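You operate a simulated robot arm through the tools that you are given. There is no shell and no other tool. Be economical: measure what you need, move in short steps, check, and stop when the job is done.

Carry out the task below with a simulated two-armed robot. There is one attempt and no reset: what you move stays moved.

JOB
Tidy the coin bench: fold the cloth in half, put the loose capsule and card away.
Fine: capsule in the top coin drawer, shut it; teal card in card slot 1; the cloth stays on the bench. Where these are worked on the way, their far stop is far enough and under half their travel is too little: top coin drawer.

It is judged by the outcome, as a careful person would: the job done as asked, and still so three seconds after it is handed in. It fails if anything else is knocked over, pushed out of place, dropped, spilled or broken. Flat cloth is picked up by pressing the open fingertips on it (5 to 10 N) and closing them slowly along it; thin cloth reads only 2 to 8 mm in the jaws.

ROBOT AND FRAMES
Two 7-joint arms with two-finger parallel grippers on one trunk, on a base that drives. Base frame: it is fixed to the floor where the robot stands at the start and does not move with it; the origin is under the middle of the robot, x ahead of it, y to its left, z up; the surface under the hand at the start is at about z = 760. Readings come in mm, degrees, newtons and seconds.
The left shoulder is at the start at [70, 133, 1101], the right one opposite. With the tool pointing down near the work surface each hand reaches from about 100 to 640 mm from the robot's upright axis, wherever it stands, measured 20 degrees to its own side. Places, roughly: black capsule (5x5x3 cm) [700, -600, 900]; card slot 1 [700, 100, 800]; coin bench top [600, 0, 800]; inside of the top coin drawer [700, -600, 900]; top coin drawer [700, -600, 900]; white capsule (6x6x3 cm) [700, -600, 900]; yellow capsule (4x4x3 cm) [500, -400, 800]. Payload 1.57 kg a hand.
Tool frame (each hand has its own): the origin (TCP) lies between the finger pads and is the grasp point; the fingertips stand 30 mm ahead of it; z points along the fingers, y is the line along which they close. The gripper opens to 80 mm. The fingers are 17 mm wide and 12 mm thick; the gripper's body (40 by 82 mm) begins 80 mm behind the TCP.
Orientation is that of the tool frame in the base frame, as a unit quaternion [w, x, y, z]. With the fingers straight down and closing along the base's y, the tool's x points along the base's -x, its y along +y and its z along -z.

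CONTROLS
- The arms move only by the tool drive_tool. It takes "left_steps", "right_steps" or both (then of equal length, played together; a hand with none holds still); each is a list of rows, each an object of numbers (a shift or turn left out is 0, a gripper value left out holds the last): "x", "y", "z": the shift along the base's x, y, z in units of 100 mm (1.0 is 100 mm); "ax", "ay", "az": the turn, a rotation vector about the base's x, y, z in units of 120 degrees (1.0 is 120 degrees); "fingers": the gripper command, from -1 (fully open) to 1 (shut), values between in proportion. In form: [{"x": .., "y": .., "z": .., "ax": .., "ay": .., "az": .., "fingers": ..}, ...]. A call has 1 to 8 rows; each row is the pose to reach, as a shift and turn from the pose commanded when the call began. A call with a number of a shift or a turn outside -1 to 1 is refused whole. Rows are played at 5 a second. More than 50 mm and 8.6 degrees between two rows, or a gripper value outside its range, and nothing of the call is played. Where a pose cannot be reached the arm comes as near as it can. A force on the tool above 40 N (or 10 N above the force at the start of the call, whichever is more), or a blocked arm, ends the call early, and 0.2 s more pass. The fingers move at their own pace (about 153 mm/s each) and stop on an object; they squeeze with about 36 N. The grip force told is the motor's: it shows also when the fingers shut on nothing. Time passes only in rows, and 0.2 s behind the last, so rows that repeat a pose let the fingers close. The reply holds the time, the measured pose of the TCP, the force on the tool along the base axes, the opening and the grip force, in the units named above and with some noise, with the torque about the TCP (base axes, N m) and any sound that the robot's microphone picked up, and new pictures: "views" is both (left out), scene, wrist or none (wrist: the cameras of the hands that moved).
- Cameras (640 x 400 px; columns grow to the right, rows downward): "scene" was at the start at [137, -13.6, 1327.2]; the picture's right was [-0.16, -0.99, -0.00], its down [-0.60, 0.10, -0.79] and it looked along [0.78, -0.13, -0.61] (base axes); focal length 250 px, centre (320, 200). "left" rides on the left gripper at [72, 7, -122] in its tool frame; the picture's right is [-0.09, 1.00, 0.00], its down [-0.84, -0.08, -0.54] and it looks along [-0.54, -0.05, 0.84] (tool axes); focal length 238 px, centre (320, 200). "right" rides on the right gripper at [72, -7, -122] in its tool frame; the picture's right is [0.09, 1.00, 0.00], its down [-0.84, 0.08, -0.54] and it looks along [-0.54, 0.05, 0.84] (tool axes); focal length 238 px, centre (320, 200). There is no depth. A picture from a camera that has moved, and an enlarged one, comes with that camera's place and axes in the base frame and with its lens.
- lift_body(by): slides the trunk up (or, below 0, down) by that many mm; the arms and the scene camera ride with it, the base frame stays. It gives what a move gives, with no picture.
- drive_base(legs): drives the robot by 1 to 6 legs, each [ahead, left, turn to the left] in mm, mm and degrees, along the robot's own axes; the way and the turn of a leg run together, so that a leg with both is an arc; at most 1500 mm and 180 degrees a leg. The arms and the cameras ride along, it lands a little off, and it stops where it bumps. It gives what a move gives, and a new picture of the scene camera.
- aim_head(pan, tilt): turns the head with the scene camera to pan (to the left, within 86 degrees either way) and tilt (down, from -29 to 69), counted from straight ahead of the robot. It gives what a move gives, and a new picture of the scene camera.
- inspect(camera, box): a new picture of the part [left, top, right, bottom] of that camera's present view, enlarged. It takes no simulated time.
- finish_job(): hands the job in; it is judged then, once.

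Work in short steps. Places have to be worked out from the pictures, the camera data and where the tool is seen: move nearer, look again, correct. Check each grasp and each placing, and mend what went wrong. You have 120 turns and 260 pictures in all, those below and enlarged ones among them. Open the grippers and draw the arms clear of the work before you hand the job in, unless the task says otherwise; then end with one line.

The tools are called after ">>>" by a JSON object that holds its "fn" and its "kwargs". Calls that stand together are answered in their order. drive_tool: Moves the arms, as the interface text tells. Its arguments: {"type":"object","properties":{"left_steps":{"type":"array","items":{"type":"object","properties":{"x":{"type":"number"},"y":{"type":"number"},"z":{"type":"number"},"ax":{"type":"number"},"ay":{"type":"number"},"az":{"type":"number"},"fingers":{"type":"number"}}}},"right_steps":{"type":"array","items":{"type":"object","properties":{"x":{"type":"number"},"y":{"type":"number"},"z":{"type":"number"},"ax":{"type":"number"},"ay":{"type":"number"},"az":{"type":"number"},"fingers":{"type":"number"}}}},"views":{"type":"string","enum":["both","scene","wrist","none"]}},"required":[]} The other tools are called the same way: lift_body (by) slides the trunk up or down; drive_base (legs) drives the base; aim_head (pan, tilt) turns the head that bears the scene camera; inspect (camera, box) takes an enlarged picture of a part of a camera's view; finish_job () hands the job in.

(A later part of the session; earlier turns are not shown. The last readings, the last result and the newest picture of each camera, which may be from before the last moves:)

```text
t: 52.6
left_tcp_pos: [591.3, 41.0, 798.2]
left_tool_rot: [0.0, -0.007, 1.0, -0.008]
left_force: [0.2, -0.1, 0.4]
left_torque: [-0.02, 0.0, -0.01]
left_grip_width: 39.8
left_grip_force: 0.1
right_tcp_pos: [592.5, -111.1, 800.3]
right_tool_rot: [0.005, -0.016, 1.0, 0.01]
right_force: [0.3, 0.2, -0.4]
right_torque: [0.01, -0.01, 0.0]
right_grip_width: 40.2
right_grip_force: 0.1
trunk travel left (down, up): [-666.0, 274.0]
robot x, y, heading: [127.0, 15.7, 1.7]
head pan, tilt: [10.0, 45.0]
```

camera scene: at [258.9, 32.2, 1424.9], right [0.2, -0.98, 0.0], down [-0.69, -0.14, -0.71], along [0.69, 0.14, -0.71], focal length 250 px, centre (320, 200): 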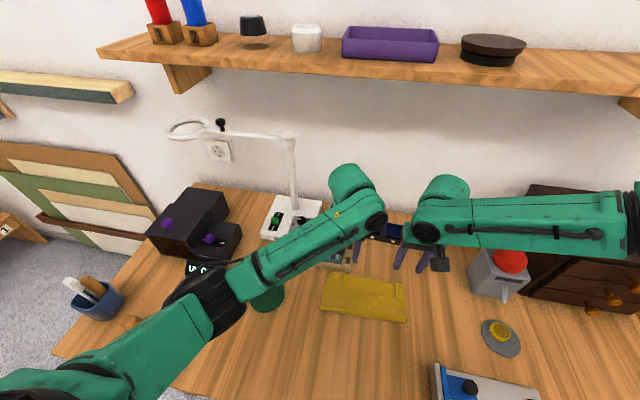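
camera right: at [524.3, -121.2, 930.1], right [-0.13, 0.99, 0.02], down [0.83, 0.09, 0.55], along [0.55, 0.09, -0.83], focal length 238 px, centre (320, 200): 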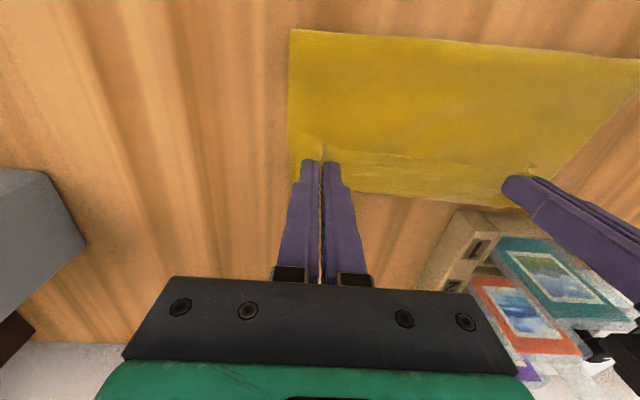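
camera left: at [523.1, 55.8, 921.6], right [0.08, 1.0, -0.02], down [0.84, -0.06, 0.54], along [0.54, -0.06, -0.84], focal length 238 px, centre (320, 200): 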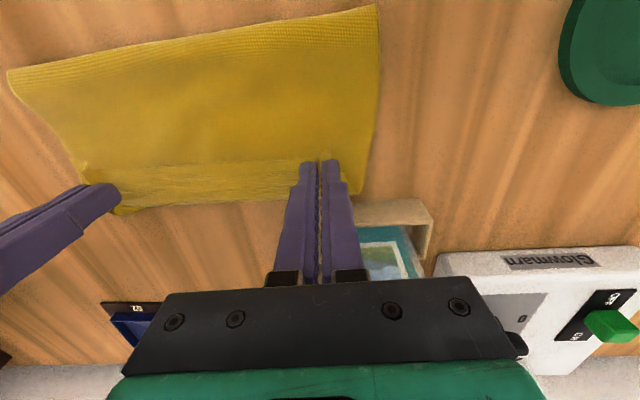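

>>> {"fn": "lift_body", "kwargs": {"by": -5}}

>>> {"fn": "inspect", "kwargs": {"camera": "left", "box": [160, 60, 480, 260]}}

>>> {"fn": "inspect", "kwargs": {"camera": "right", "box": [160, 60, 480, 260]}}

```text
t: 53.2
left_tcp_pos: [592.4, 39.7, 793.0]
left_tool_rot: [0.0, -0.005, 1.0, -0.008]
left_force: [0.1, -0.6, -0.1]
left_torque: [-0.01, 0.01, -0.03]
left_grip_width: 39.9
left_grip_force: 0.0
right_tcp_pos: [592.3, -110.5, 794.7]
right_tool_rot: [0.005, -0.015, 1.0, 0.009]
right_force: [0.4, -1.3, 0.3]
right_torque: [-0.01, 0.02, 0.0]
right_grip_width: 39.8
right_grip_force: 0.0
trunk travel left (down, up): [-661.0, 279.0]
robot x, y, heading: [124.2, 11.3, 1.4]
head pan, tilt: [10.0, 45.0]
```

```text
2.00 times, centred on (320, 160) of left
camera zoom: at [518.4, 47.6, 914.6], right [0.08, 1.0, -0.02], down [0.84, -0.06, 0.54], along [0.54, -0.06, -0.84], focal length 477 px, centre (320, 280)
```

zoom: 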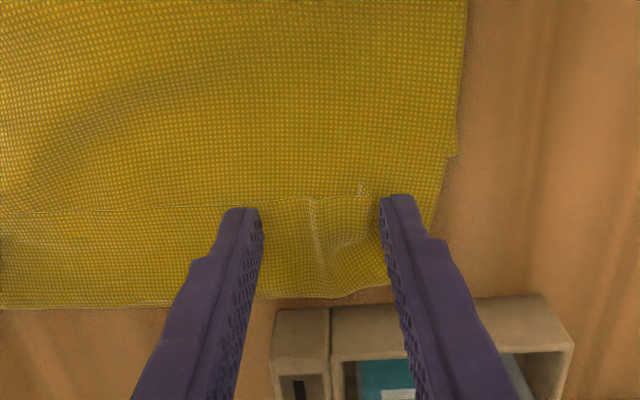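

```text
2.00 times, centred on (320, 160) of right
camera zoom: at [519.3, -122.1, 916.0], right [-0.12, 0.99, 0.02], down [0.83, 0.09, 0.55], along [0.55, 0.08, -0.83], focal length 477 px, centre (320, 280)
```

zoom: 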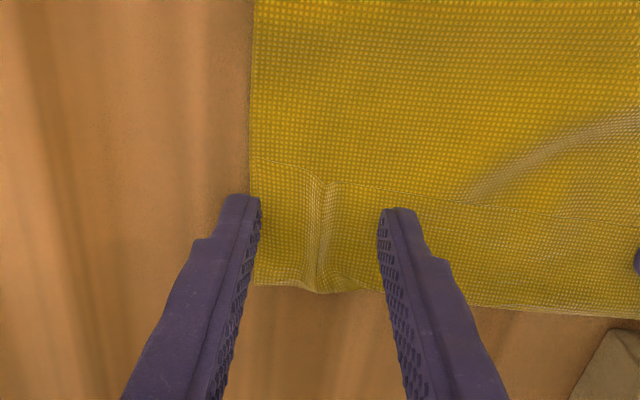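

Ridges of the flap stand between both finger pairs. Press a little more with the trunk and close slowly.

>>> {"fn": "lift_body", "kwargs": {"by": -2.5}}

>>> {"fn": "drive_tool", "kwargs": {"left_steps": [{"fingers": 0.15}, {"fingers": 0.3}, {"fingers": 0.45}, {"fingers": 0.6}, {"fingers": 0.75}, {"fingers": 0.85}, {"fingers": 0.95}, {"fingers": 1}], "right_steps": [{"fingers": 0.15}, {"fingers": 0.3}, {"fingers": 0.45}, {"fingers": 0.6}, {"fingers": 0.75}, {"fingers": 0.85}, {"fingers": 0.95}, {"fingers": 1}], "views": "none"}}

>>> {"fn": "lift_body", "kwargs": {"by": 30}}

>>> {"fn": "inspect", "kwargs": {"camera": "left", "box": [0, 0, 640, 400]}}

>>> {"fn": "inspect", "kwargs": {"camera": "right", "box": [0, 0, 640, 400]}}

```text
t: 53.7
left_tcp_pos: [590.1, 40.0, 792.3]
left_tool_rot: [0.001, -0.005, 1.0, -0.008]
left_force: [-0.4, 0.7, 6.9]
left_torque: [0.13, 0.0, -0.02]
left_grip_width: 40.2
left_grip_force: 0.0
right_tcp_pos: [592.1, -111.0, 792.4]
right_tool_rot: [0.006, -0.016, 1.0, 0.01]
right_force: [-0.3, -0.1, 2.1]
right_torque: [-0.05, -0.01, 0.0]
right_grip_width: 39.9
right_grip_force: 0.1
trunk travel left (down, up): [-659.0, 281.0]
robot x, y, heading: [125.0, 12.0, 1.5]
head pan, tilt: [10.0, 45.0]
```

```text
t: 55.5
left_tcp_pos: [590.5, 40.1, 790.7]
left_tool_rot: [0.0, -0.006, 1.0, -0.009]
left_force: [0.7, -0.1, 9.5]
left_torque: [-0.08, 0.03, 0.02]
left_grip_width: 2.8
left_grip_force: 24.2
right_tcp_pos: [591.0, -109.9, 793.5]
right_tool_rot: [0.006, -0.016, 1.0, 0.01]
right_force: [0.2, 1.4, 3.8]
right_torque: [0.07, -0.01, -0.04]
right_grip_width: 0.0
right_grip_force: 21.9
trunk travel left (down, up): [-659.0, 281.0]
robot x, y, heading: [129.1, 14.7, 1.7]
head pan, tilt: [10.0, 45.0]
```

```text
t: 56.3
left_tcp_pos: [592.5, 40.0, 820.7]
left_tool_rot: [0.0, -0.006, 1.0, -0.009]
left_force: [0.0, -0.4, -0.1]
left_torque: [0.0, 0.07, -0.02]
left_grip_width: 2.7
left_grip_force: 23.9
right_tcp_pos: [592.7, -111.0, 822.3]
right_tool_rot: [0.004, -0.016, 1.0, 0.01]
right_force: [0.1, 0.1, 0.0]
right_torque: [0.02, 0.04, -0.01]
right_grip_width: 0.0
right_grip_force: 21.5
trunk travel left (down, up): [-689.0, 251.0]
robot x, y, heading: [125.1, 14.2, 1.6]
head pan, tilt: [10.0, 45.0]
```

```text
1.00 times, centred on (320, 200) of left (not enlarged: the box is as wide or as high as the picture)
camera zoom: at [518.8, 47.6, 941.8], right [0.08, 1.0, -0.02], down [0.84, -0.06, 0.54], along [0.54, -0.06, -0.84], focal length 238 px, centre (320, 200)
```

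zoom: 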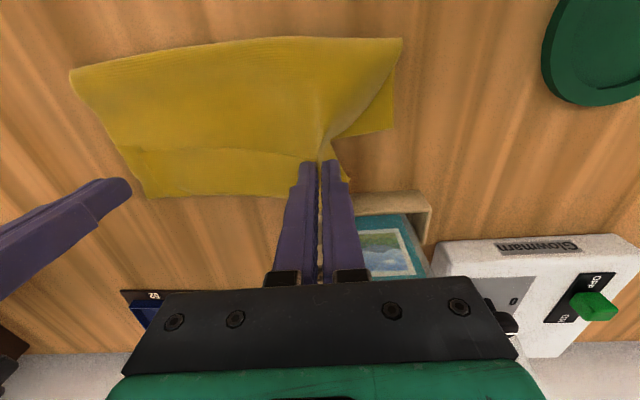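

```text
1.00 times, centred on (320, 200) of right (not enlarged: the box is as wide or as high as the picture)
camera zoom: at [519.6, -122.2, 943.3], right [-0.12, 0.99, 0.02], down [0.83, 0.09, 0.55], along [0.55, 0.08, -0.83], focal length 238 px, centre (320, 200)
```

zoom: 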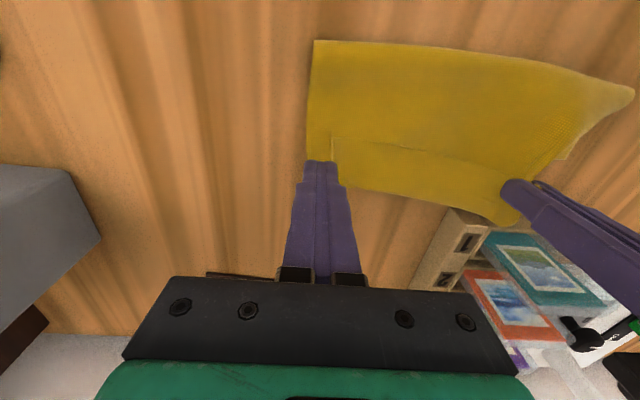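

Left holds; right slipped for lack of pressure. Lower again and retry the right with more press.

>>> {"fn": "drive_tool", "kwargs": {"right_steps": [{"fingers": 0.2}, {"fingers": 0.2}], "views": "none"}}

>>> {"fn": "lift_body", "kwargs": {"by": -27}}

>>> {"fn": "drive_tool", "kwargs": {"right_steps": [{"z": -0.02}, {"z": -0.04}, {"z": -0.05}, {"z": -0.055}], "views": "wrist"}}

```text
t: 56.9
left_tcp_pos: [591.3, 40.2, 821.0]
left_tool_rot: [0.0, -0.006, 1.0, -0.008]
left_force: [-0.5, -0.3, 0.0]
left_torque: [0.01, 0.02, -0.01]
left_grip_width: 2.7
left_grip_force: 24.5
right_tcp_pos: [592.7, -109.7, 822.1]
right_tool_rot: [0.004, -0.015, 1.0, 0.01]
right_force: [0.3, 0.4, -0.3]
right_torque: [0.02, -0.05, 0.02]
right_grip_width: 31.9
right_grip_force: 0.1
trunk travel left (down, up): [-689.0, 251.0]
robot x, y, heading: [129.8, 13.9, 1.4]
head pan, tilt: [10.0, 45.0]
```

```text
t: 57.6
left_tcp_pos: [590.6, 39.1, 794.0]
left_tool_rot: [0.001, -0.006, 1.0, -0.009]
left_force: [0.0, 1.0, 0.0]
left_torque: [-0.02, -0.03, 0.06]
left_grip_width: 2.5
left_grip_force: 24.2
right_tcp_pos: [593.2, -109.8, 795.4]
right_tool_rot: [0.005, -0.016, 1.0, 0.01]
right_force: [0.5, 0.0, 0.0]
right_torque: [-0.04, 0.01, -0.02]
right_grip_width: 31.9
right_grip_force: 0.2
trunk travel left (down, up): [-662.0, 278.0]
robot x, y, heading: [121.4, 16.2, 1.2]
head pan, tilt: [10.0, 45.0]
```

```text
t: 58.6
left_tcp_pos: [590.9, 41.4, 794.0]
left_tool_rot: [0.002, -0.005, 1.0, -0.008]
left_force: [0.0, 0.7, -0.8]
left_torque: [0.02, 0.0, 0.0]
left_grip_width: 2.8
left_grip_force: 24.0
right_tcp_pos: [591.3, -111.7, 791.2]
right_tool_rot: [0.007, -0.016, 1.0, 0.01]
right_force: [1.0, 0.9, 5.9]
right_torque: [0.17, 0.03, -0.04]
right_grip_width: 32.6
right_grip_force: 0.1
trunk travel left (down, up): [-662.0, 278.0]
robot x, y, heading: [129.4, 13.3, 1.5]
head pan, tilt: [10.0, 45.0]
camera right: at [517.5, -123.7, 913.0], right [-0.12, 0.99, 0.02], down [0.83, 0.09, 0.55], along [0.55, 0.08, -0.83], focal length 238 px, centre (320, 200)
```

right: 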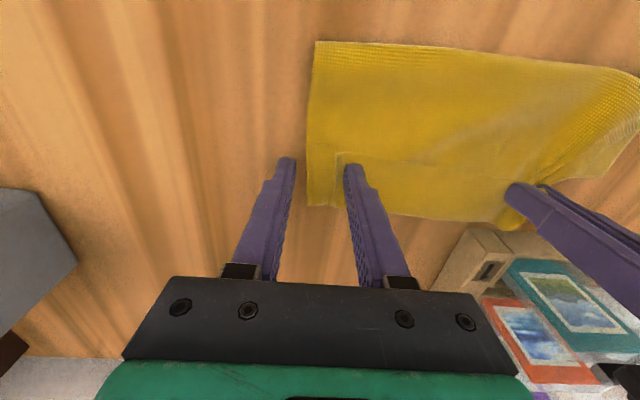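

The cloth moved and the right outer finger is off it, with the right arm at its limit. Release the left, rise, shift the base 40 mm left for better right-arm room, and look afresh.

>>> {"fn": "drive_tool", "kwargs": {"left_steps": [{"fingers": 0.7}, {"fingers": 0.3}, {"fingers": 0}], "views": "none"}}

>>> {"fn": "lift_body", "kwargs": {"by": 110}}

>>> {"fn": "drive_base", "kwargs": {"legs": [[0, 45, 0]]}}

>>> {"fn": "inspect", "kwargs": {"camera": "left", "box": [40, 0, 440, 200]}}

>>> {"fn": "inspect", "kwargs": {"camera": "right", "box": [200, 0, 600, 200]}}

```text
t: 59.4
left_tcp_pos: [590.9, 41.1, 793.8]
left_tool_rot: [0.001, -0.005, 1.0, -0.008]
left_force: [0.1, 0.5, 0.2]
left_torque: [0.01, 0.0, -0.05]
left_grip_width: 40.0
left_grip_force: 0.1
right_tcp_pos: [591.5, -111.9, 790.7]
right_tool_rot: [0.006, -0.015, 1.0, 0.01]
right_force: [2.5, 0.0, 9.8]
right_torque: [0.21, -0.01, -0.08]
right_grip_width: 32.2
right_grip_force: 0.1
trunk travel left (down, up): [-662.0, 278.0]
robot x, y, heading: [128.4, 13.0, 1.6]
head pan, tilt: [10.0, 45.0]
```

```text
t: 60.8
left_tcp_pos: [591.2, 40.0, 902.8]
left_tool_rot: [-0.001, -0.005, 1.0, -0.009]
left_force: [0.3, 0.0, -0.8]
left_torque: [0.02, -0.01, 0.0]
left_grip_width: 40.0
left_grip_force: 0.0
right_tcp_pos: [591.4, -113.7, 899.8]
right_tool_rot: [0.005, -0.016, 1.0, 0.01]
right_force: [0.5, -0.2, 0.6]
right_torque: [-0.02, 0.01, 0.03]
right_grip_width: 32.1
right_grip_force: 0.0
trunk travel left (down, up): [-772.0, 168.0]
robot x, y, heading: [125.2, 12.3, 1.4]
head pan, tilt: [10.0, 45.0]
```

```text
t: 61.7
left_tcp_pos: [590.9, 80.2, 904.0]
left_tool_rot: [0.001, -0.006, 1.0, -0.007]
left_force: [-1.1, 0.7, 0.2]
left_torque: [0.06, -0.02, -0.03]
left_grip_width: 39.8
left_grip_force: 0.0
right_tcp_pos: [590.8, -71.4, 900.3]
right_tool_rot: [0.005, -0.014, 1.0, 0.012]
right_force: [-1.1, -1.1, -0.2]
right_torque: [0.02, 0.0, -0.02]
right_grip_width: 32.0
right_grip_force: 0.1
trunk travel left (down, up): [-772.0, 168.0]
robot x, y, heading: [122.9, 61.3, 1.5]
head pan, tilt: [10.0, 45.0]
camera scene: at [256.3, 71.1, 1412.6], right [0.2, -0.98, 0.0], down [-0.69, -0.14, -0.71], along [0.69, 0.14, -0.71], focal length 250 px, centre (320, 200)
```

scene: 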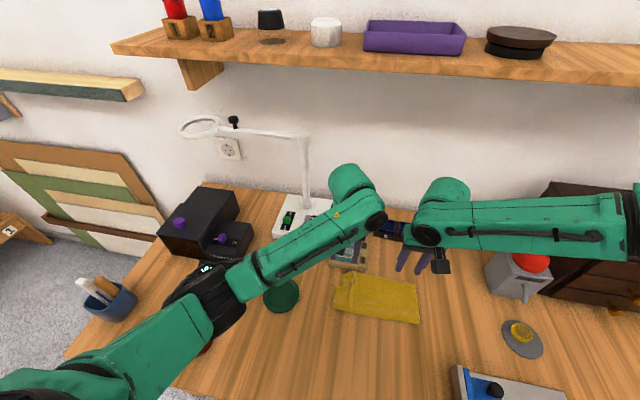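

```text
1.60 times, centred on (240, 100) of left
camera zoom: at [517.4, 87.9, 1025.2], right [0.08, 1.0, -0.01], down [0.84, -0.06, 0.54], along [0.54, -0.06, -0.84], focal length 381 px, centre (448, 360)
```

zoom: 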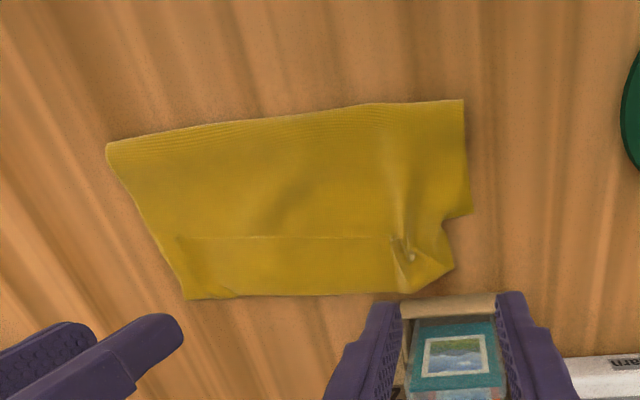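

```text
1.60 times, centred on (400, 100) of right
camera zoom: at [516.7, -83.7, 1021.5], right [-0.12, 0.99, 0.02], down [0.83, 0.09, 0.55], along [0.55, 0.09, -0.83], focal length 381 px, centre (192, 360)
```

zoom: 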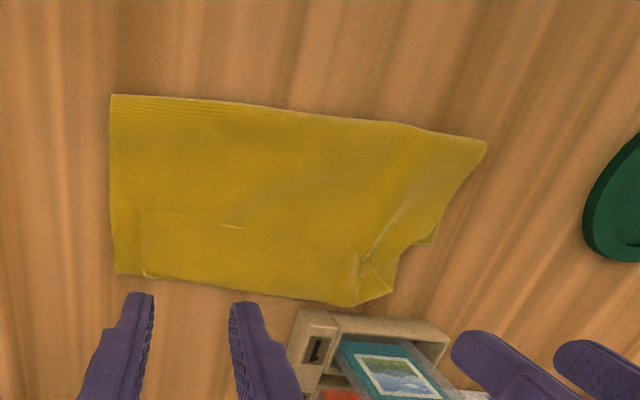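

I place the flap's grips at right [590,-82] and left [592,45]. Move the hands there and check.

>>> {"fn": "drive_tool", "kwargs": {"left_steps": [{"y": -0.15, "fingers": 0.1}, {"y": -0.33}, {"y": -0.33}], "right_steps": [{"y": -0.05, "fingers": 0.15}, {"y": -0.11}, {"y": -0.11}], "views": "none"}}

>>> {"fn": "lift_body", "kwargs": {"by": -105}}

>>> {"fn": "inspect", "kwargs": {"camera": "left", "box": [160, 60, 480, 260]}}

>>> {"fn": "inspect", "kwargs": {"camera": "right", "box": [160, 60, 480, 260]}}

```text
t: 62.5
left_tcp_pos: [589.3, 52.6, 904.3]
left_tool_rot: [0.001, -0.006, 1.0, -0.01]
left_force: [-0.2, -0.3, -0.4]
left_torque: [-0.02, 0.02, 0.03]
left_grip_width: 36.0
left_grip_force: 0.1
right_tcp_pos: [590.7, -76.9, 900.9]
right_tool_rot: [0.005, -0.016, 1.0, 0.009]
right_force: [-0.1, 0.6, 0.1]
right_torque: [-0.01, -0.03, -0.01]
right_grip_width: 34.0
right_grip_force: 0.1
trunk travel left (down, up): [-772.0, 168.0]
robot x, y, heading: [124.9, 54.6, 1.7]
head pan, tilt: [10.0, 45.0]
```

```text
t: 63.9
left_tcp_pos: [589.7, 50.2, 799.9]
left_tool_rot: [0.0, -0.005, 1.0, -0.009]
left_force: [-0.4, 0.2, -0.1]
left_torque: [0.0, -0.03, -0.01]
left_grip_width: 36.1
left_grip_force: 0.0
right_tcp_pos: [589.9, -79.6, 794.7]
right_tool_rot: [0.005, -0.016, 1.0, 0.009]
right_force: [1.1, -0.2, 0.4]
right_torque: [0.01, 0.04, 0.02]
right_grip_width: 33.8
right_grip_force: 0.0
trunk travel left (down, up): [-667.0, 273.0]
robot x, y, heading: [126.1, 58.7, 1.5]
head pan, tilt: [10.0, 45.0]
```

```text
2.00 times, centred on (320, 160) of left
camera zoom: at [517.1, 58.5, 920.7], right [0.08, 1.0, -0.02], down [0.84, -0.06, 0.54], along [0.54, -0.06, -0.84], focal length 477 px, centre (320, 280)
```

zoom: 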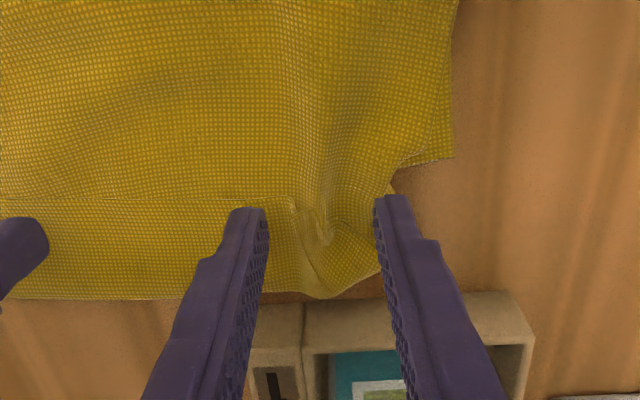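

```text
2.00 times, centred on (320, 160) of right
camera zoom: at [516.4, -91.1, 917.4], right [-0.12, 0.99, 0.02], down [0.83, 0.09, 0.55], along [0.55, 0.08, -0.83], focal length 477 px, centre (320, 280)
```

zoom: 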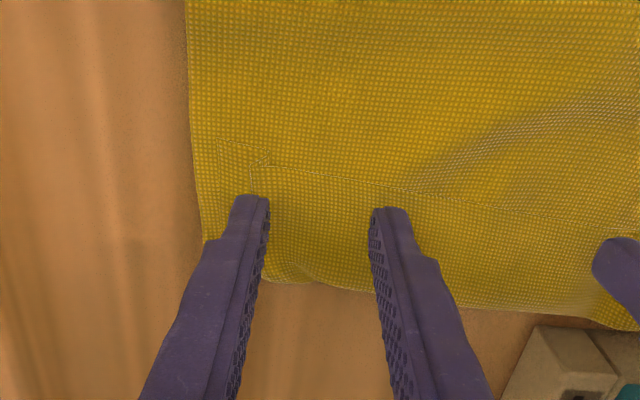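

Shift the left hand 17 mm to −y to sit on the flap, lower it to touch, then press both.

>>> {"fn": "drive_tool", "kwargs": {"left_steps": [{"y": -0.08}, {"y": -0.17, "z": -0.02}, {"y": -0.17, "z": -0.055}, {"y": -0.17, "z": -0.065}], "views": "none"}}

>>> {"fn": "lift_body", "kwargs": {"by": -4}}

```text
t: 64.9
left_tcp_pos: [589.2, 33.7, 794.4]
left_tool_rot: [0.0, -0.005, 1.0, -0.01]
left_force: [0.7, -0.2, 0.1]
left_torque: [0.0, -0.03, 0.02]
left_grip_width: 36.2
left_grip_force: 0.0
right_tcp_pos: [590.4, -78.4, 796.5]
right_tool_rot: [0.005, -0.014, 1.0, 0.01]
right_force: [-0.4, 0.5, 0.2]
right_torque: [0.02, -0.02, 0.0]
right_grip_width: 33.8
right_grip_force: 0.1
trunk travel left (down, up): [-667.0, 273.0]
robot x, y, heading: [128.1, 58.1, 1.3]
head pan, tilt: [10.0, 45.0]
```

```text
t: 65.4
left_tcp_pos: [589.9, 34.3, 791.9]
left_tool_rot: [0.004, -0.005, 1.0, -0.009]
left_force: [2.2, 0.5, 20.6]
left_torque: [0.43, -0.06, -0.04]
left_grip_width: 35.9
left_grip_force: 0.0
right_tcp_pos: [589.7, -79.5, 793.1]
right_tool_rot: [0.006, -0.016, 1.0, 0.01]
right_force: [-0.4, 0.0, 1.5]
right_torque: [-0.01, 0.02, 0.01]
right_grip_width: 33.8
right_grip_force: 0.1
trunk travel left (down, up): [-663.0, 277.0]
robot x, y, heading: [129.6, 59.8, 1.4]
head pan, tilt: [10.0, 45.0]
```

>>> {"fn": "drive_tool", "kwargs": {"left_steps": [{"z": 0.012, "fingers": 0.15}, {"z": 0.012, "fingers": 0.3}, {"z": 0.012, "fingers": 0.45}, {"z": 0.012, "fingers": 0.6}, {"z": 0.012, "fingers": 0.75}, {"z": 0.012, "fingers": 0.85}, {"z": 0.012, "fingers": 0.95}, {"z": 0.012, "fingers": 1}], "right_steps": [{"z": -0.02, "fingers": 0.2}, {"z": -0.02, "fingers": 0.3}, {"z": -0.02, "fingers": 0.45}, {"z": -0.02, "fingers": 0.6}, {"z": -0.02, "fingers": 0.75}, {"z": -0.02, "fingers": 0.85}, {"z": -0.02, "fingers": 0.95}, {"z": -0.02, "fingers": 1}], "views": "none"}}

>>> {"fn": "lift_body", "kwargs": {"by": 40}}

>>> {"fn": "inspect", "kwargs": {"camera": "left", "box": [0, 0, 640, 400]}}

>>> {"fn": "inspect", "kwargs": {"camera": "right", "box": [0, 0, 640, 400]}}

```text
t: 67.2
left_tcp_pos: [586.3, 34.8, 791.4]
left_tool_rot: [0.003, -0.005, 1.0, -0.009]
left_force: [1.0, 1.1, 9.4]
left_torque: [-0.01, 0.04, 0.03]
left_grip_width: 3.3
left_grip_force: 24.4
right_tcp_pos: [587.5, -78.9, 793.5]
right_tool_rot: [0.009, -0.015, 1.0, 0.009]
right_force: [1.7, -5.8, 27.3]
right_torque: [-0.28, 0.11, 0.0]
right_grip_width: 0.1
right_grip_force: 20.8
trunk travel left (down, up): [-663.0, 277.0]
robot x, y, heading: [124.6, 56.2, 1.5]
head pan, tilt: [10.0, 45.0]
```

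```text
t: 68.0
left_tcp_pos: [590.6, 34.6, 828.0]
left_tool_rot: [0.0, -0.005, 1.0, -0.009]
left_force: [0.6, 0.3, -0.5]
left_torque: [0.04, 0.01, 0.03]
left_grip_width: 3.2
left_grip_force: 24.4
right_tcp_pos: [590.8, -79.2, 829.0]
right_tool_rot: [0.003, -0.016, 1.0, 0.01]
right_force: [0.7, 0.2, 0.1]
right_torque: [-0.04, 0.03, 0.01]
right_grip_width: 0.0
right_grip_force: 21.4
trunk travel left (down, up): [-703.0, 237.0]
robot x, y, heading: [123.3, 58.6, 1.4]
head pan, tilt: [10.0, 45.0]
```

```text
1.00 times, centred on (320, 200) of left (not enlarged: the box is as wide or as high as the picture)
camera zoom: at [517.9, 41.5, 950.7], right [0.08, 1.0, -0.02], down [0.84, -0.06, 0.54], along [0.54, -0.06, -0.84], focal length 238 px, centre (320, 200)
```

zoom: 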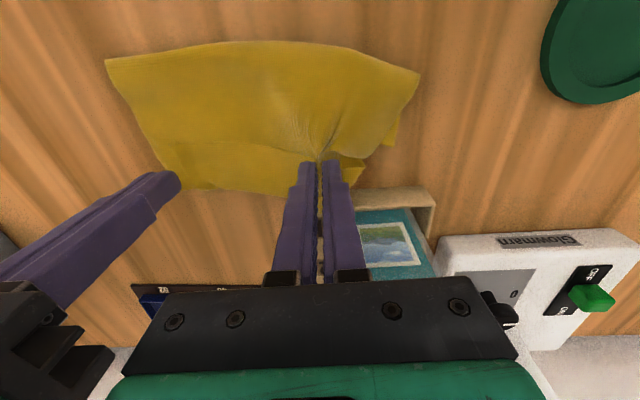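

```text
1.00 times, centred on (320, 200) of right (not enlarged: the box is as wide or as high as the picture)
camera zoom: at [517.1, -91.1, 950.5], right [-0.12, 0.99, 0.02], down [0.83, 0.09, 0.55], along [0.54, 0.08, -0.83], focal length 238 px, centre (320, 200)
```

zoom: 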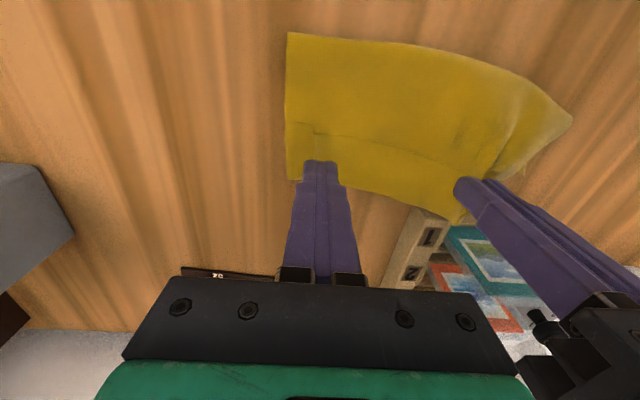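

Left holds (3.2 mm, likely two plies); right won't catch. I'll unfold with the left alone: raise the right hand clear, lift higher so the hem hangs free, then draw back toward the robot with the base.

>>> {"fn": "drive_tool", "kwargs": {"right_steps": [{"y": -0.2, "z": 0.3, "fingers": 0}, {"y": -0.4, "z": 0.6}, {"y": -0.6, "z": 0.8}, {"y": -0.6, "z": 0.8}], "views": "none"}}

>>> {"fn": "lift_body", "kwargs": {"by": 90}}

>>> {"fn": "drive_base", "kwargs": {"legs": [[-110, 0, 0]]}}

>>> {"fn": "inspect", "kwargs": {"camera": "left", "box": [0, 0, 640, 400]}}

>>> {"fn": "inspect", "kwargs": {"camera": "right", "box": [0, 0, 640, 400]}}

```text
t: 69.0
left_tcp_pos: [590.7, 34.4, 829.5]
left_tool_rot: [0.0, -0.004, 1.0, -0.008]
left_force: [-0.2, -0.2, 0.3]
left_torque: [0.0, -0.01, 0.0]
left_grip_width: 3.3
left_grip_force: 24.2
right_tcp_pos: [590.4, -139.3, 909.5]
right_tool_rot: [0.005, -0.016, 1.0, 0.01]
right_force: [-0.1, 0.1, -0.1]
right_torque: [-0.02, -0.02, 0.02]
right_grip_width: 40.0
right_grip_force: 0.0
trunk travel left (down, up): [-703.0, 237.0]
robot x, y, heading: [124.1, 58.3, 1.5]
head pan, tilt: [10.0, 45.0]
```

```text
t: 70.3
left_tcp_pos: [590.6, 34.6, 918.5]
left_tool_rot: [0.0, -0.005, 1.0, -0.008]
left_force: [0.4, 0.0, -0.1]
left_torque: [0.01, 0.0, 0.04]
left_grip_width: 3.2
left_grip_force: 24.5
right_tcp_pos: [591.6, -139.5, 1000.3]
right_tool_rot: [0.005, -0.015, 1.0, 0.01]
right_force: [0.0, -1.0, -0.8]
right_torque: [-0.01, -0.02, 0.0]
right_grip_width: 39.9
right_grip_force: 0.1
trunk travel left (down, up): [-793.0, 147.0]
robot x, y, heading: [126.8, 58.0, 1.4]
head pan, tilt: [10.0, 45.0]
```

```text
t: 71.5
left_tcp_pos: [482.0, 31.9, 919.2]
left_tool_rot: [0.0, -0.005, 1.0, -0.008]
left_force: [0.3, -0.3, -0.5]
left_torque: [-0.01, -0.02, 0.01]
left_grip_width: 3.1
left_grip_force: 24.5
right_tcp_pos: [482.8, -142.9, 999.8]
right_tool_rot: [0.004, -0.015, 1.0, 0.01]
right_force: [0.3, -0.2, 0.4]
right_torque: [0.01, -0.01, 0.02]
right_grip_width: 39.7
right_grip_force: 0.0
trunk travel left (down, up): [-793.0, 147.0]
robot x, y, heading: [16.0, 55.8, 1.4]
head pan, tilt: [10.0, 45.0]
camera scene: at [148.8, 73.5, 1433.3], right [0.2, -0.98, 0.0], down [-0.69, -0.14, -0.71], along [0.69, 0.14, -0.71], focal length 250 px, centre (320, 200)
```

scene: 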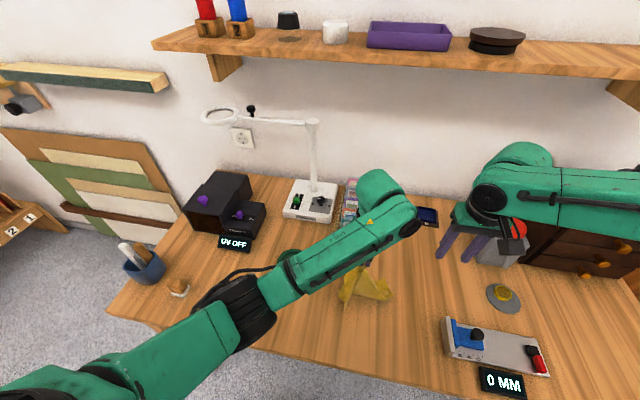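

```text
1.00 times, centred on (320, 200) of left (not enlarged: the box is as wide or as high as the picture)
camera zoom: at [409.4, 38.6, 1040.6], right [0.08, 1.0, -0.02], down [0.84, -0.06, 0.54], along [0.54, -0.06, -0.84], focal length 238 px, centre (320, 200)
```

zoom: 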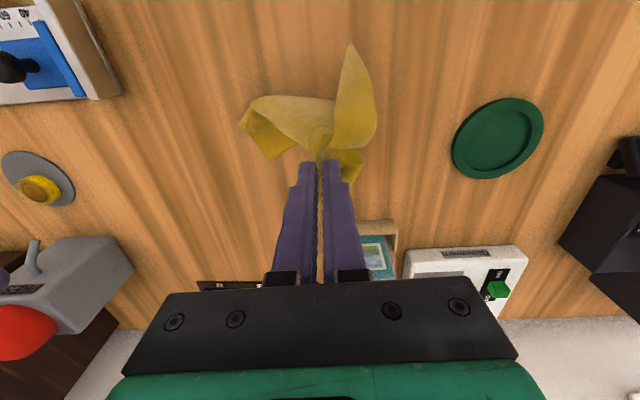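

```text
1.00 times, centred on (320, 200) of right (not enlarged: the box is as wide or as high as the picture)
camera zoom: at [409.1, -154.2, 1120.5], right [-0.12, 0.99, 0.02], down [0.83, 0.09, 0.55], along [0.55, 0.08, -0.83], focal length 238 px, centre (320, 200)
```

zoom: 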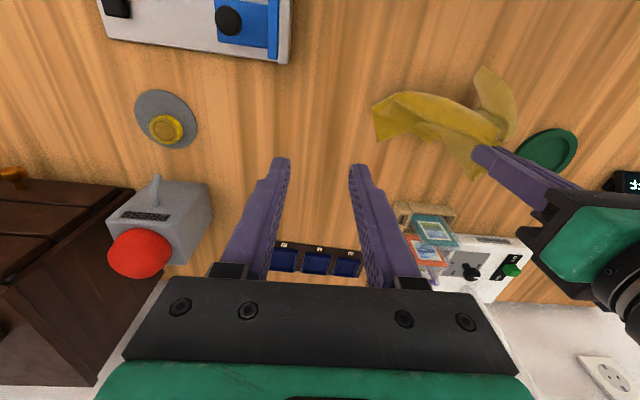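

The cloth bunched while trailing. I'll lower it and drag it low toward the robot so that it straightens out behind the grip.

>>> {"fn": "lift_body", "kwargs": {"by": -95}}

>>> {"fn": "drive_base", "kwargs": {"legs": [[-70, 0, 0]]}}

>>> {"fn": "inspect", "kwargs": {"camera": "left", "box": [0, 0, 640, 400]}}

>>> {"fn": "inspect", "kwargs": {"camera": "right", "box": [0, 0, 640, 400]}}

```text
t: 72.8
left_tcp_pos: [479.3, 31.1, 825.6]
left_tool_rot: [0.0, -0.005, 1.0, -0.009]
left_force: [-0.2, -0.1, -0.1]
left_torque: [0.04, 0.0, 0.01]
left_grip_width: 3.0
left_grip_force: 24.6
right_tcp_pos: [479.2, -142.0, 905.4]
right_tool_rot: [0.007, -0.014, 1.0, 0.01]
right_force: [0.2, -0.2, -0.7]
right_torque: [0.01, -0.03, 0.03]
right_grip_width: 39.9
right_grip_force: 0.0
trunk travel left (down, up): [-698.0, 242.0]
robot x, y, heading: [16.4, 53.4, 1.1]
head pan, tilt: [10.0, 45.0]
```

```text
t: 73.8
left_tcp_pos: [412.8, 29.2, 824.2]
left_tool_rot: [0.0, -0.005, 1.0, -0.008]
left_force: [-0.1, 0.7, 0.4]
left_torque: [0.02, -0.02, -0.01]
left_grip_width: 3.2
left_grip_force: 24.1
right_tcp_pos: [413.7, -144.7, 904.5]
right_tool_rot: [0.005, -0.015, 1.0, 0.009]
right_force: [0.3, 0.1, 0.9]
right_torque: [0.0, 0.02, 0.0]
right_grip_width: 40.0
right_grip_force: 0.1
trunk travel left (down, up): [-698.0, 242.0]
robot x, y, heading: [-53.3, 54.8, 1.3]
head pan, tilt: [10.0, 45.0]
camera scene: at [78.7, 71.7, 1338.4], right [0.2, -0.98, 0.0], down [-0.69, -0.14, -0.71], along [0.69, 0.14, -0.71], focal length 250 px, centre (320, 200)
```

scene: 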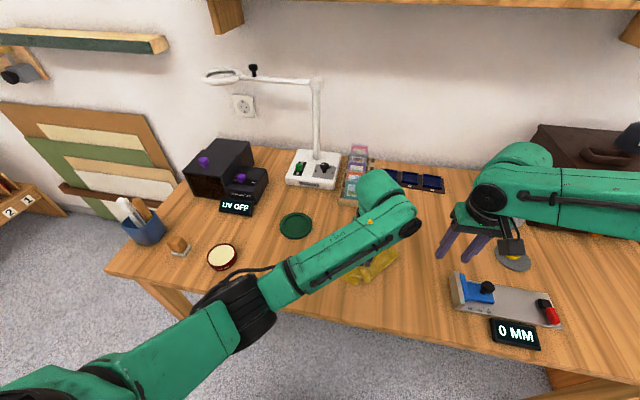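

```text
1.00 times, centred on (320, 200) of left (not enlarged: the box is as wide or as high as the picture)
camera zoom: at [339.5, 36.5, 945.8], right [0.08, 1.0, -0.02], down [0.84, -0.06, 0.54], along [0.54, -0.06, -0.84], focal length 238 px, centre (320, 200)
```

zoom: 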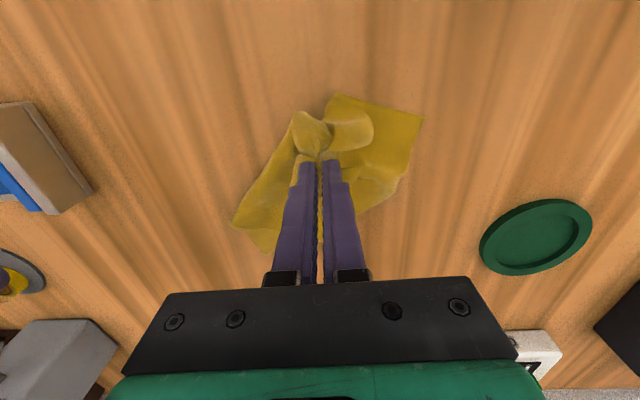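

```text
1.00 times, centred on (320, 200) of right (not enlarged: the box is as wide or as high as the picture)
camera zoom: at [339.0, -156.3, 1025.7], right [-0.12, 0.99, 0.02], down [0.83, 0.09, 0.55], along [0.55, 0.08, -0.83], focal length 238 px, centre (320, 200)
```

zoom: 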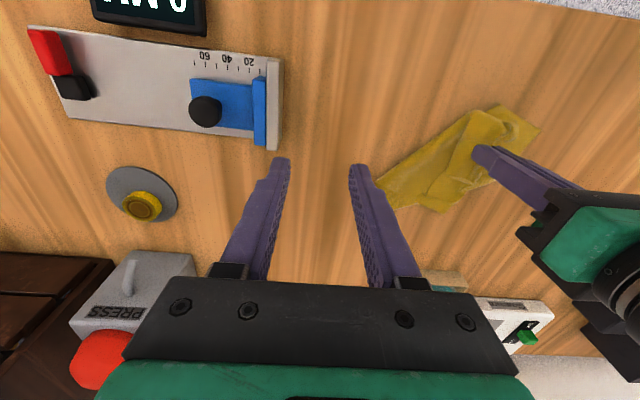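

It's crumpled now, so I'll lift it to hang freely and see its corners, to regrasp by two corners.

>>> {"fn": "lift_body", "kwargs": {"by": 230}}

>>> {"fn": "aim_head", "kwargs": {"pan": -5, "tilt": 55}}

>>> {"fn": "inspect", "kwargs": {"camera": "right", "box": [0, 0, 640, 400]}}

```text
t: 76.2
left_tcp_pos: [411.5, 28.9, 1054.9]
left_tool_rot: [0.0, -0.004, 1.0, -0.009]
left_force: [0.5, 0.3, 0.1]
left_torque: [-0.01, 0.03, 0.01]
left_grip_width: 2.9
left_grip_force: 24.3
right_tcp_pos: [411.4, -145.0, 1133.9]
right_tool_rot: [0.006, -0.015, 1.0, 0.01]
right_force: [0.6, 1.0, 0.5]
right_torque: [0.01, -0.01, -0.02]
right_grip_width: 40.1
right_grip_force: 0.1
trunk travel left (down, up): [-928.0, 12.0]
robot x, y, heading: [-54.6, 49.6, 1.3]
head pan, tilt: [10.0, 45.0]
```

```text
t: 77.0
left_tcp_pos: [411.8, 29.4, 1055.0]
left_tool_rot: [0.0, -0.005, 1.0, -0.009]
left_force: [0.2, 0.7, 0.5]
left_torque: [-0.02, -0.01, 0.03]
left_grip_width: 3.0
left_grip_force: 25.0
right_tcp_pos: [412.9, -145.9, 1135.1]
right_tool_rot: [0.006, -0.015, 1.0, 0.01]
right_force: [0.2, 0.3, 0.5]
right_torque: [0.0, 0.02, -0.02]
right_grip_width: 40.2
right_grip_force: 0.3
trunk travel left (down, up): [-928.0, 12.0]
robot x, y, heading: [-56.0, 57.8, 1.1]
head pan, tilt: [-5.0, 55.0]
camera scene: at [70.1, 51.2, 1555.2], right [-0.06, -1.0, 0.0], down [-0.82, 0.05, -0.57], along [0.57, -0.04, -0.82], focal length 250 px, centre (320, 200)
```

scene: 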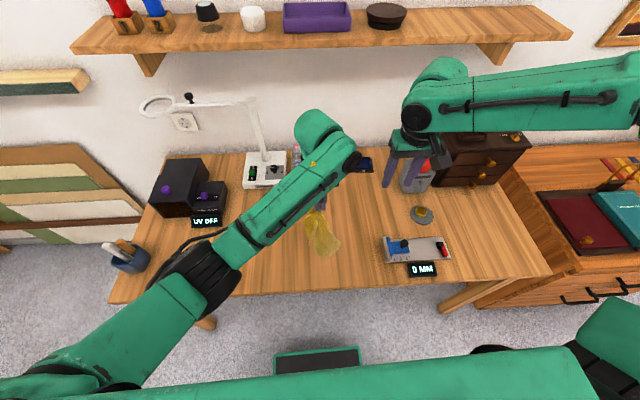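

```text
1.00 times, centred on (320, 200) of right (not enlarged: the box is as wide or as high as the picture)
camera zoom: at [338.3, -156.3, 1256.1], right [-0.12, 0.99, 0.02], down [0.83, 0.09, 0.55], along [0.55, 0.08, -0.83], focal length 238 px, centre (320, 200)
```

zoom: 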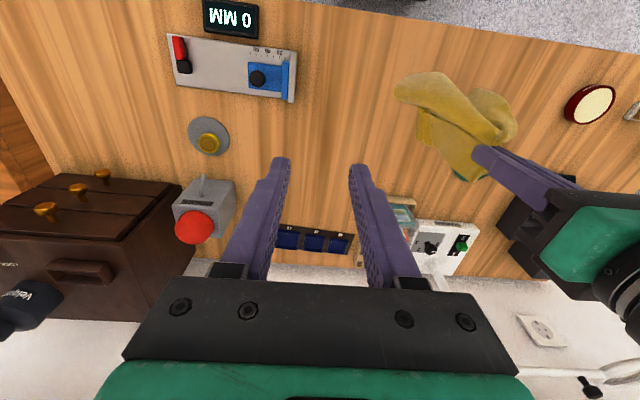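

>>> {"fn": "inspect", "kwargs": {"camera": "scene", "box": [270, 170, 390, 270]}}

>>> {"fn": "inspect", "kwargs": {"camera": "right", "box": [370, 50, 550, 200]}}

>>> {"fn": "inspect", "kwargs": {"camera": "left", "box": [160, 0, 480, 200]}}

```text
4.00 times, centred on (330, 220) of scene
camera zoom: at [70.1, 51.2, 1555.2], right [-0.06, -1.0, 0.0], down [-0.82, 0.05, -0.57], along [0.57, -0.04, -0.82], focal length 999 px, centre (280, 120)
```

zoom: 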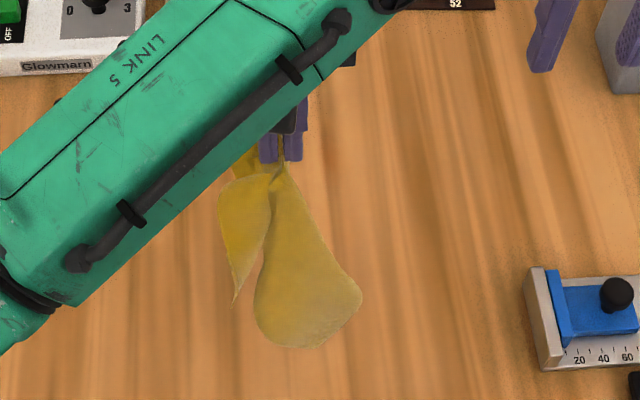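

```text
2.67 times, centred on (460, 125) of right
camera zoom: at [338.3, -156.3, 1256.1], right [-0.12, 0.99, 0.02], down [0.83, 0.09, 0.55], along [0.55, 0.08, -0.83], focal length 636 px, centre (-53, 400)
```

zoom: 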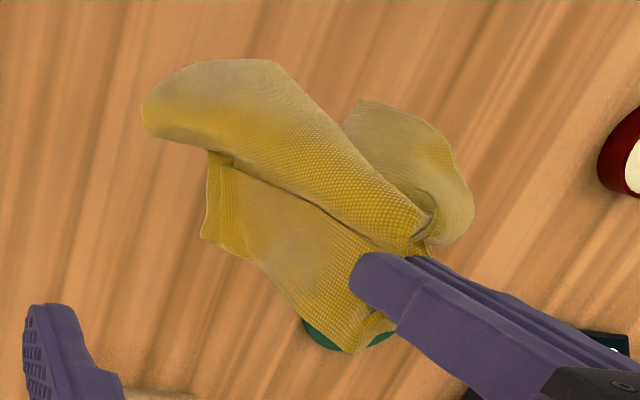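

```text
2.00 times, centred on (320, 100) of left
camera zoom: at [338.9, 36.5, 1176.2], right [0.08, 1.0, -0.02], down [0.84, -0.06, 0.54], along [0.54, -0.06, -0.84], focal length 477 px, centre (320, 400)
```

zoom: 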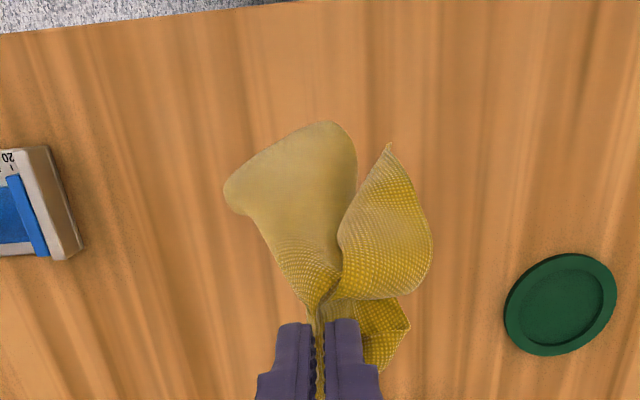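

I'll lay it down: forward 90 mm, then lower while drawing back so that it spreads ahead of the hand, and release.

>>> {"fn": "drive_base", "kwargs": {"legs": [[90, 0, 0]]}}

>>> {"fn": "lift_body", "kwargs": {"by": -190}}

>>> {"fn": "drive_base", "kwargs": {"legs": [[-90, 0, 0]]}}

>>> {"fn": "lift_body", "kwargs": {"by": -58}}

>>> {"fn": "drive_tool", "kwargs": {"left_steps": [{"fingers": 0.5}, {"fingers": 0}, {"fingers": -0.5}, {"fingers": -1}], "views": "none"}}

>>> {"fn": "lift_body", "kwargs": {"by": 200}}

>>> {"fn": "inspect", "kwargs": {"camera": "left", "box": [80, 0, 560, 300]}}

```text
t: 78.1
left_tcp_pos: [495.3, 30.7, 1057.6]
left_tool_rot: [0.003, -0.004, 1.0, -0.01]
left_force: [-0.3, 0.4, -0.1]
left_torque: [-0.02, -0.05, 0.04]
left_grip_width: 3.1
left_grip_force: 24.0
right_tcp_pos: [494.4, -142.5, 1137.1]
right_tool_rot: [0.009, -0.014, 1.0, 0.01]
right_force: [-0.9, 0.5, -0.2]
right_torque: [0.02, -0.03, -0.03]
right_grip_width: 39.9
right_grip_force: 0.1
trunk travel left (down, up): [-928.0, 12.0]
robot x, y, heading: [34.9, 52.7, 1.4]
head pan, tilt: [-5.0, 55.0]
camera scene: at [150.8, 53.3, 1555.9], right [-0.06, -1.0, 0.0], down [-0.81, 0.05, -0.58], along [0.58, -0.04, -0.82], focal length 250 px, centre (320, 200)
```

scene: 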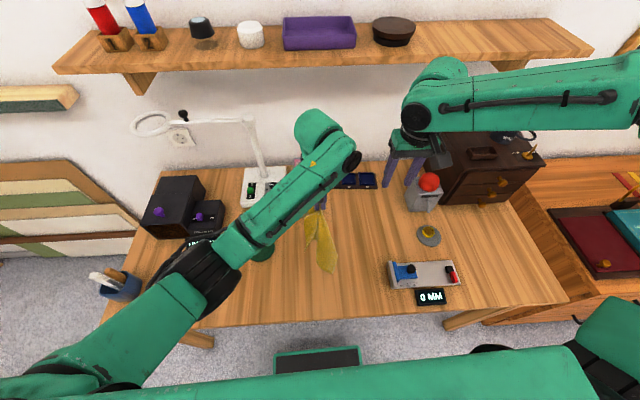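

```text
t: 80.2
left_tcp_pos: [501.6, 30.5, 864.4]
left_tool_rot: [0.0, -0.003, 1.0, -0.009]
left_force: [0.0, 0.5, 0.5]
left_torque: [0.01, -0.01, 0.0]
left_grip_width: 3.3
left_grip_force: 24.7
right_tcp_pos: [500.7, -143.0, 945.1]
right_tool_rot: [0.005, -0.014, 1.0, 0.01]
right_force: [-0.1, 0.5, -0.1]
right_torque: [-0.02, 0.0, 0.03]
right_grip_width: 39.9
right_grip_force: 0.0
trunk travel left (down, up): [-738.0, 202.0]
robot x, y, heading: [36.4, 56.5, 1.2]
head pan, tilt: [-5.0, 55.0]
```

```text
t: 81.2
left_tcp_pos: [412.4, 28.9, 864.5]
left_tool_rot: [0.0, -0.004, 1.0, -0.009]
left_force: [-0.2, 0.0, 0.3]
left_torque: [-0.03, 0.03, -0.03]
left_grip_width: 2.9
left_grip_force: 23.8
right_tcp_pos: [412.1, -145.0, 944.2]
right_tool_rot: [0.005, -0.014, 1.0, 0.01]
right_force: [0.7, 0.8, -0.6]
right_torque: [-0.02, 0.0, 0.02]
right_grip_width: 39.9
right_grip_force: 0.1
trunk travel left (down, up): [-738.0, 202.0]
robot x, y, heading: [-52.8, 55.2, 1.1]
head pan, tilt: [-5.0, 55.0]
camera scene: at [70.8, 51.2, 1365.0], right [-0.06, -1.0, 0.0], down [-0.82, 0.05, -0.57], along [0.57, -0.04, -0.82], focal length 250 px, centre (320, 200)
```

scene: 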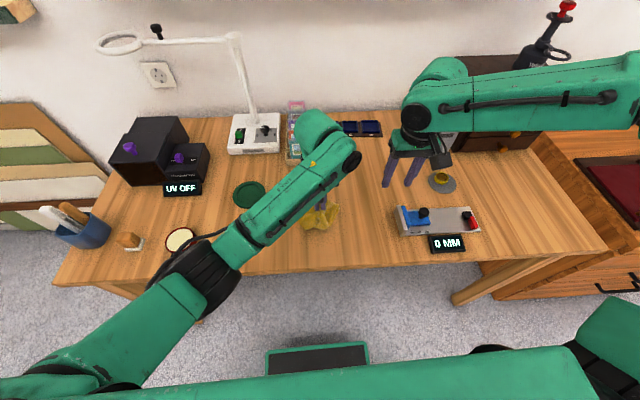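

```text
t: 82.2
left_tcp_pos: [412.4, 28.2, 805.9]
left_tool_rot: [0.0, -0.004, 1.0, -0.009]
left_force: [0.3, 0.7, -0.9]
left_torque: [0.02, 0.03, 0.02]
left_grip_width: 2.8
left_grip_force: 24.1
right_tcp_pos: [410.7, -144.6, 885.4]
right_tool_rot: [0.005, -0.014, 1.0, 0.009]
right_force: [-0.3, 0.0, -0.1]
right_torque: [0.0, -0.01, -0.01]
right_grip_width: 40.0
right_grip_force: 0.1
trunk travel left (down, up): [-680.0, 260.0]
robot x, y, heading: [-55.1, 54.9, 1.2]
head pan, tilt: [-5.0, 55.0]
```

```text
t: 83.2
left_tcp_pos: [411.3, 28.3, 806.7]
left_tool_rot: [0.0, -0.004, 1.0, -0.009]
left_force: [0.1, -0.2, 0.4]
left_torque: [0.01, -0.03, 0.01]
left_grip_width: 80.0
left_grip_force: 0.1
right_tcp_pos: [410.9, -145.5, 886.5]
right_tool_rot: [0.005, -0.014, 1.0, 0.008]
right_force: [-0.1, -0.4, 0.0]
right_torque: [0.0, 0.01, 0.01]
right_grip_width: 40.0
right_grip_force: 0.0
trunk travel left (down, up): [-680.0, 260.0]
robot x, y, heading: [-52.4, 51.3, 1.5]
head pan, tilt: [-5.0, 55.0]
```

```text
t: 85.4
left_tcp_pos: [411.3, 28.7, 1006.4]
left_tool_rot: [-0.001, -0.004, 1.0, -0.008]
left_force: [-0.4, 0.0, 0.2]
left_torque: [-0.02, 0.0, -0.01]
left_grip_width: 80.1
left_grip_force: 0.0
right_tcp_pos: [411.9, -144.5, 1085.6]
right_tool_rot: [0.005, -0.014, 1.0, 0.01]
right_force: [0.1, 0.0, -1.2]
right_torque: [0.0, 0.01, 0.01]
right_grip_width: 40.2
right_grip_force: 0.0
trunk travel left (down, up): [-880.0, 60.0]
robot x, y, heading: [-55.1, 54.2, 1.1]
head pan, tilt: [-5.0, 55.0]
```

```text
1.33 times, centred on (320, 150) of left
camera zoom: at [338.5, 36.3, 1128.2], right [0.08, 1.0, -0.02], down [0.84, -0.06, 0.54], along [0.54, -0.06, -0.84], focal length 318 px, centre (320, 267)
```

zoom: 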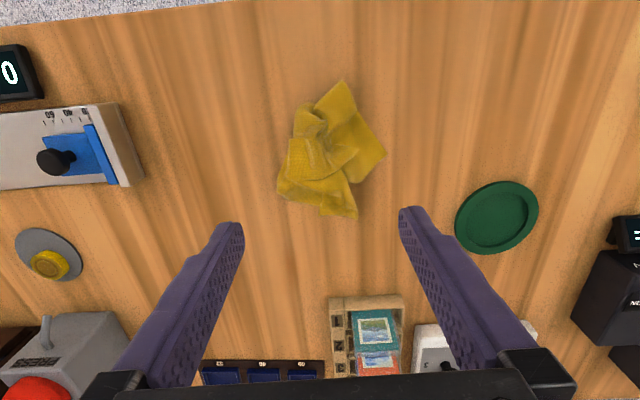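

>>> {"fn": "inspect", "kwargs": {"camera": "left", "box": [270, 50, 390, 170]}}

```text
3.33 times, centred on (330, 110) of left
camera zoom: at [338.5, 36.3, 1128.2], right [0.08, 1.0, -0.02], down [0.84, -0.06, 0.54], along [0.54, -0.06, -0.84], focal length 794 px, centre (287, 500)
```

zoom: 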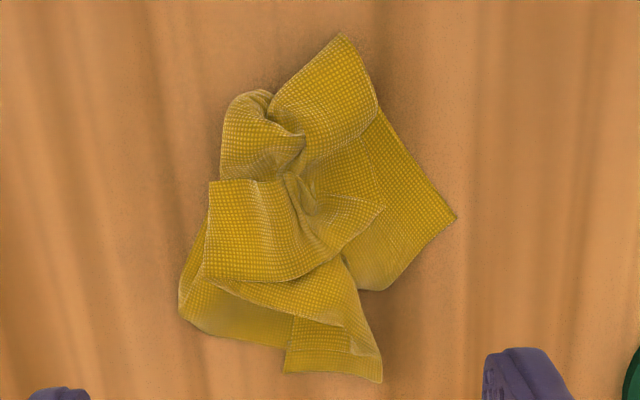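

Corner B of the cloth (single ply on the table) is at about [428,97]. I'll grip it with the left hand and hang the cloth high from it so that it unfurls.

>>> {"fn": "drive_tool", "kwargs": {"left_steps": [{"x": 0.08, "y": 0.25, "fingers": 0.25}, {"x": 0.15, "y": 0.46}, {"x": 0.15, "y": 0.46}], "views": "none"}}

>>> {"fn": "lift_body", "kwargs": {"by": -200}}

>>> {"fn": "inspect", "kwargs": {"camera": "left", "box": [160, 40, 480, 240]}}

```text
t: 86.2
left_tcp_pos: [426.6, 75.2, 1006.6]
left_tool_rot: [0.0, -0.004, 1.0, -0.009]
left_force: [-0.4, 0.4, 0.2]
left_torque: [0.02, 0.0, 0.0]
left_grip_width: 29.9
left_grip_force: 0.1
right_tcp_pos: [411.1, -144.3, 1086.5]
right_tool_rot: [0.005, -0.014, 1.0, 0.011]
right_force: [0.0, 0.4, -0.6]
right_torque: [0.0, -0.01, 0.02]
right_grip_width: 40.2
right_grip_force: 0.1
trunk travel left (down, up): [-880.0, 60.0]
robot x, y, heading: [-53.6, 52.0, 1.5]
head pan, tilt: [-5.0, 55.0]
```

```text
t: 88.4
left_tcp_pos: [426.4, 75.5, 807.1]
left_tool_rot: [-0.001, -0.004, 1.0, -0.009]
left_force: [0.2, -0.8, -0.1]
left_torque: [0.01, -0.03, -0.01]
left_grip_width: 30.1
left_grip_force: 0.1
right_tcp_pos: [411.5, -145.5, 886.8]
right_tool_rot: [0.004, -0.014, 1.0, 0.01]
right_force: [0.1, 0.2, -0.4]
right_torque: [-0.01, 0.02, 0.03]
right_grip_width: 39.9
right_grip_force: 0.1
trunk travel left (down, up): [-680.0, 260.0]
robot x, y, heading: [-54.7, 54.8, 1.3]
head pan, tilt: [-5.0, 55.0]
```

```text
2.00 times, centred on (320, 140) of left
camera zoom: at [353.7, 82.6, 928.3], right [0.08, 1.0, -0.02], down [0.84, -0.06, 0.54], along [0.54, -0.06, -0.84], focal length 477 px, centre (320, 320)
```

zoom: 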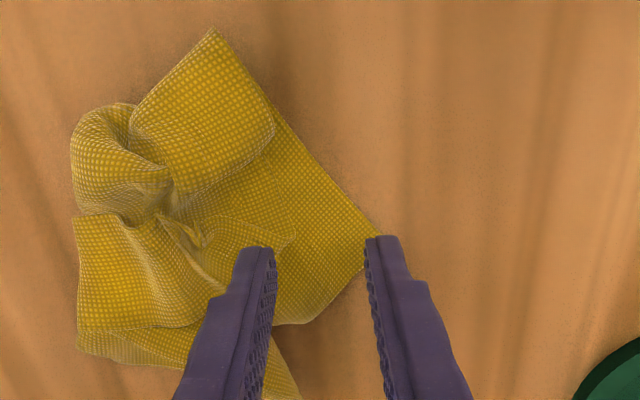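

>>> {"fn": "drive_tool", "kwargs": {"left_steps": [{"x": -0.02, "y": -0.04, "fingers": 0.4}, {"x": -0.02, "y": -0.04, "z": -0.1}, {"x": -0.02, "y": -0.04, "z": -0.14}, {"x": -0.02, "y": -0.04, "z": -0.155}, {"x": -0.02, "y": -0.04, "z": -0.165}, {"x": -0.02, "y": -0.04, "z": -0.17}], "views": "none"}}

```text
t: 89.8
left_tcp_pos: [424.6, 71.1, 790.9]
left_tool_rot: [0.003, -0.005, 1.0, -0.008]
left_force: [3.1, -0.3, 16.9]
left_torque: [-0.41, -0.08, 0.12]
left_grip_width: 24.3
left_grip_force: 0.2
right_tcp_pos: [409.6, -144.6, 887.6]
right_tool_rot: [0.006, -0.014, 1.0, 0.009]
right_force: [-0.1, 0.8, 0.3]
right_torque: [-0.03, -0.01, -0.01]
right_grip_width: 40.0
right_grip_force: 0.1
trunk travel left (down, up): [-680.0, 260.0]
robot x, y, heading: [-53.6, 54.4, 1.2]
head pan, tilt: [-5.0, 55.0]
```

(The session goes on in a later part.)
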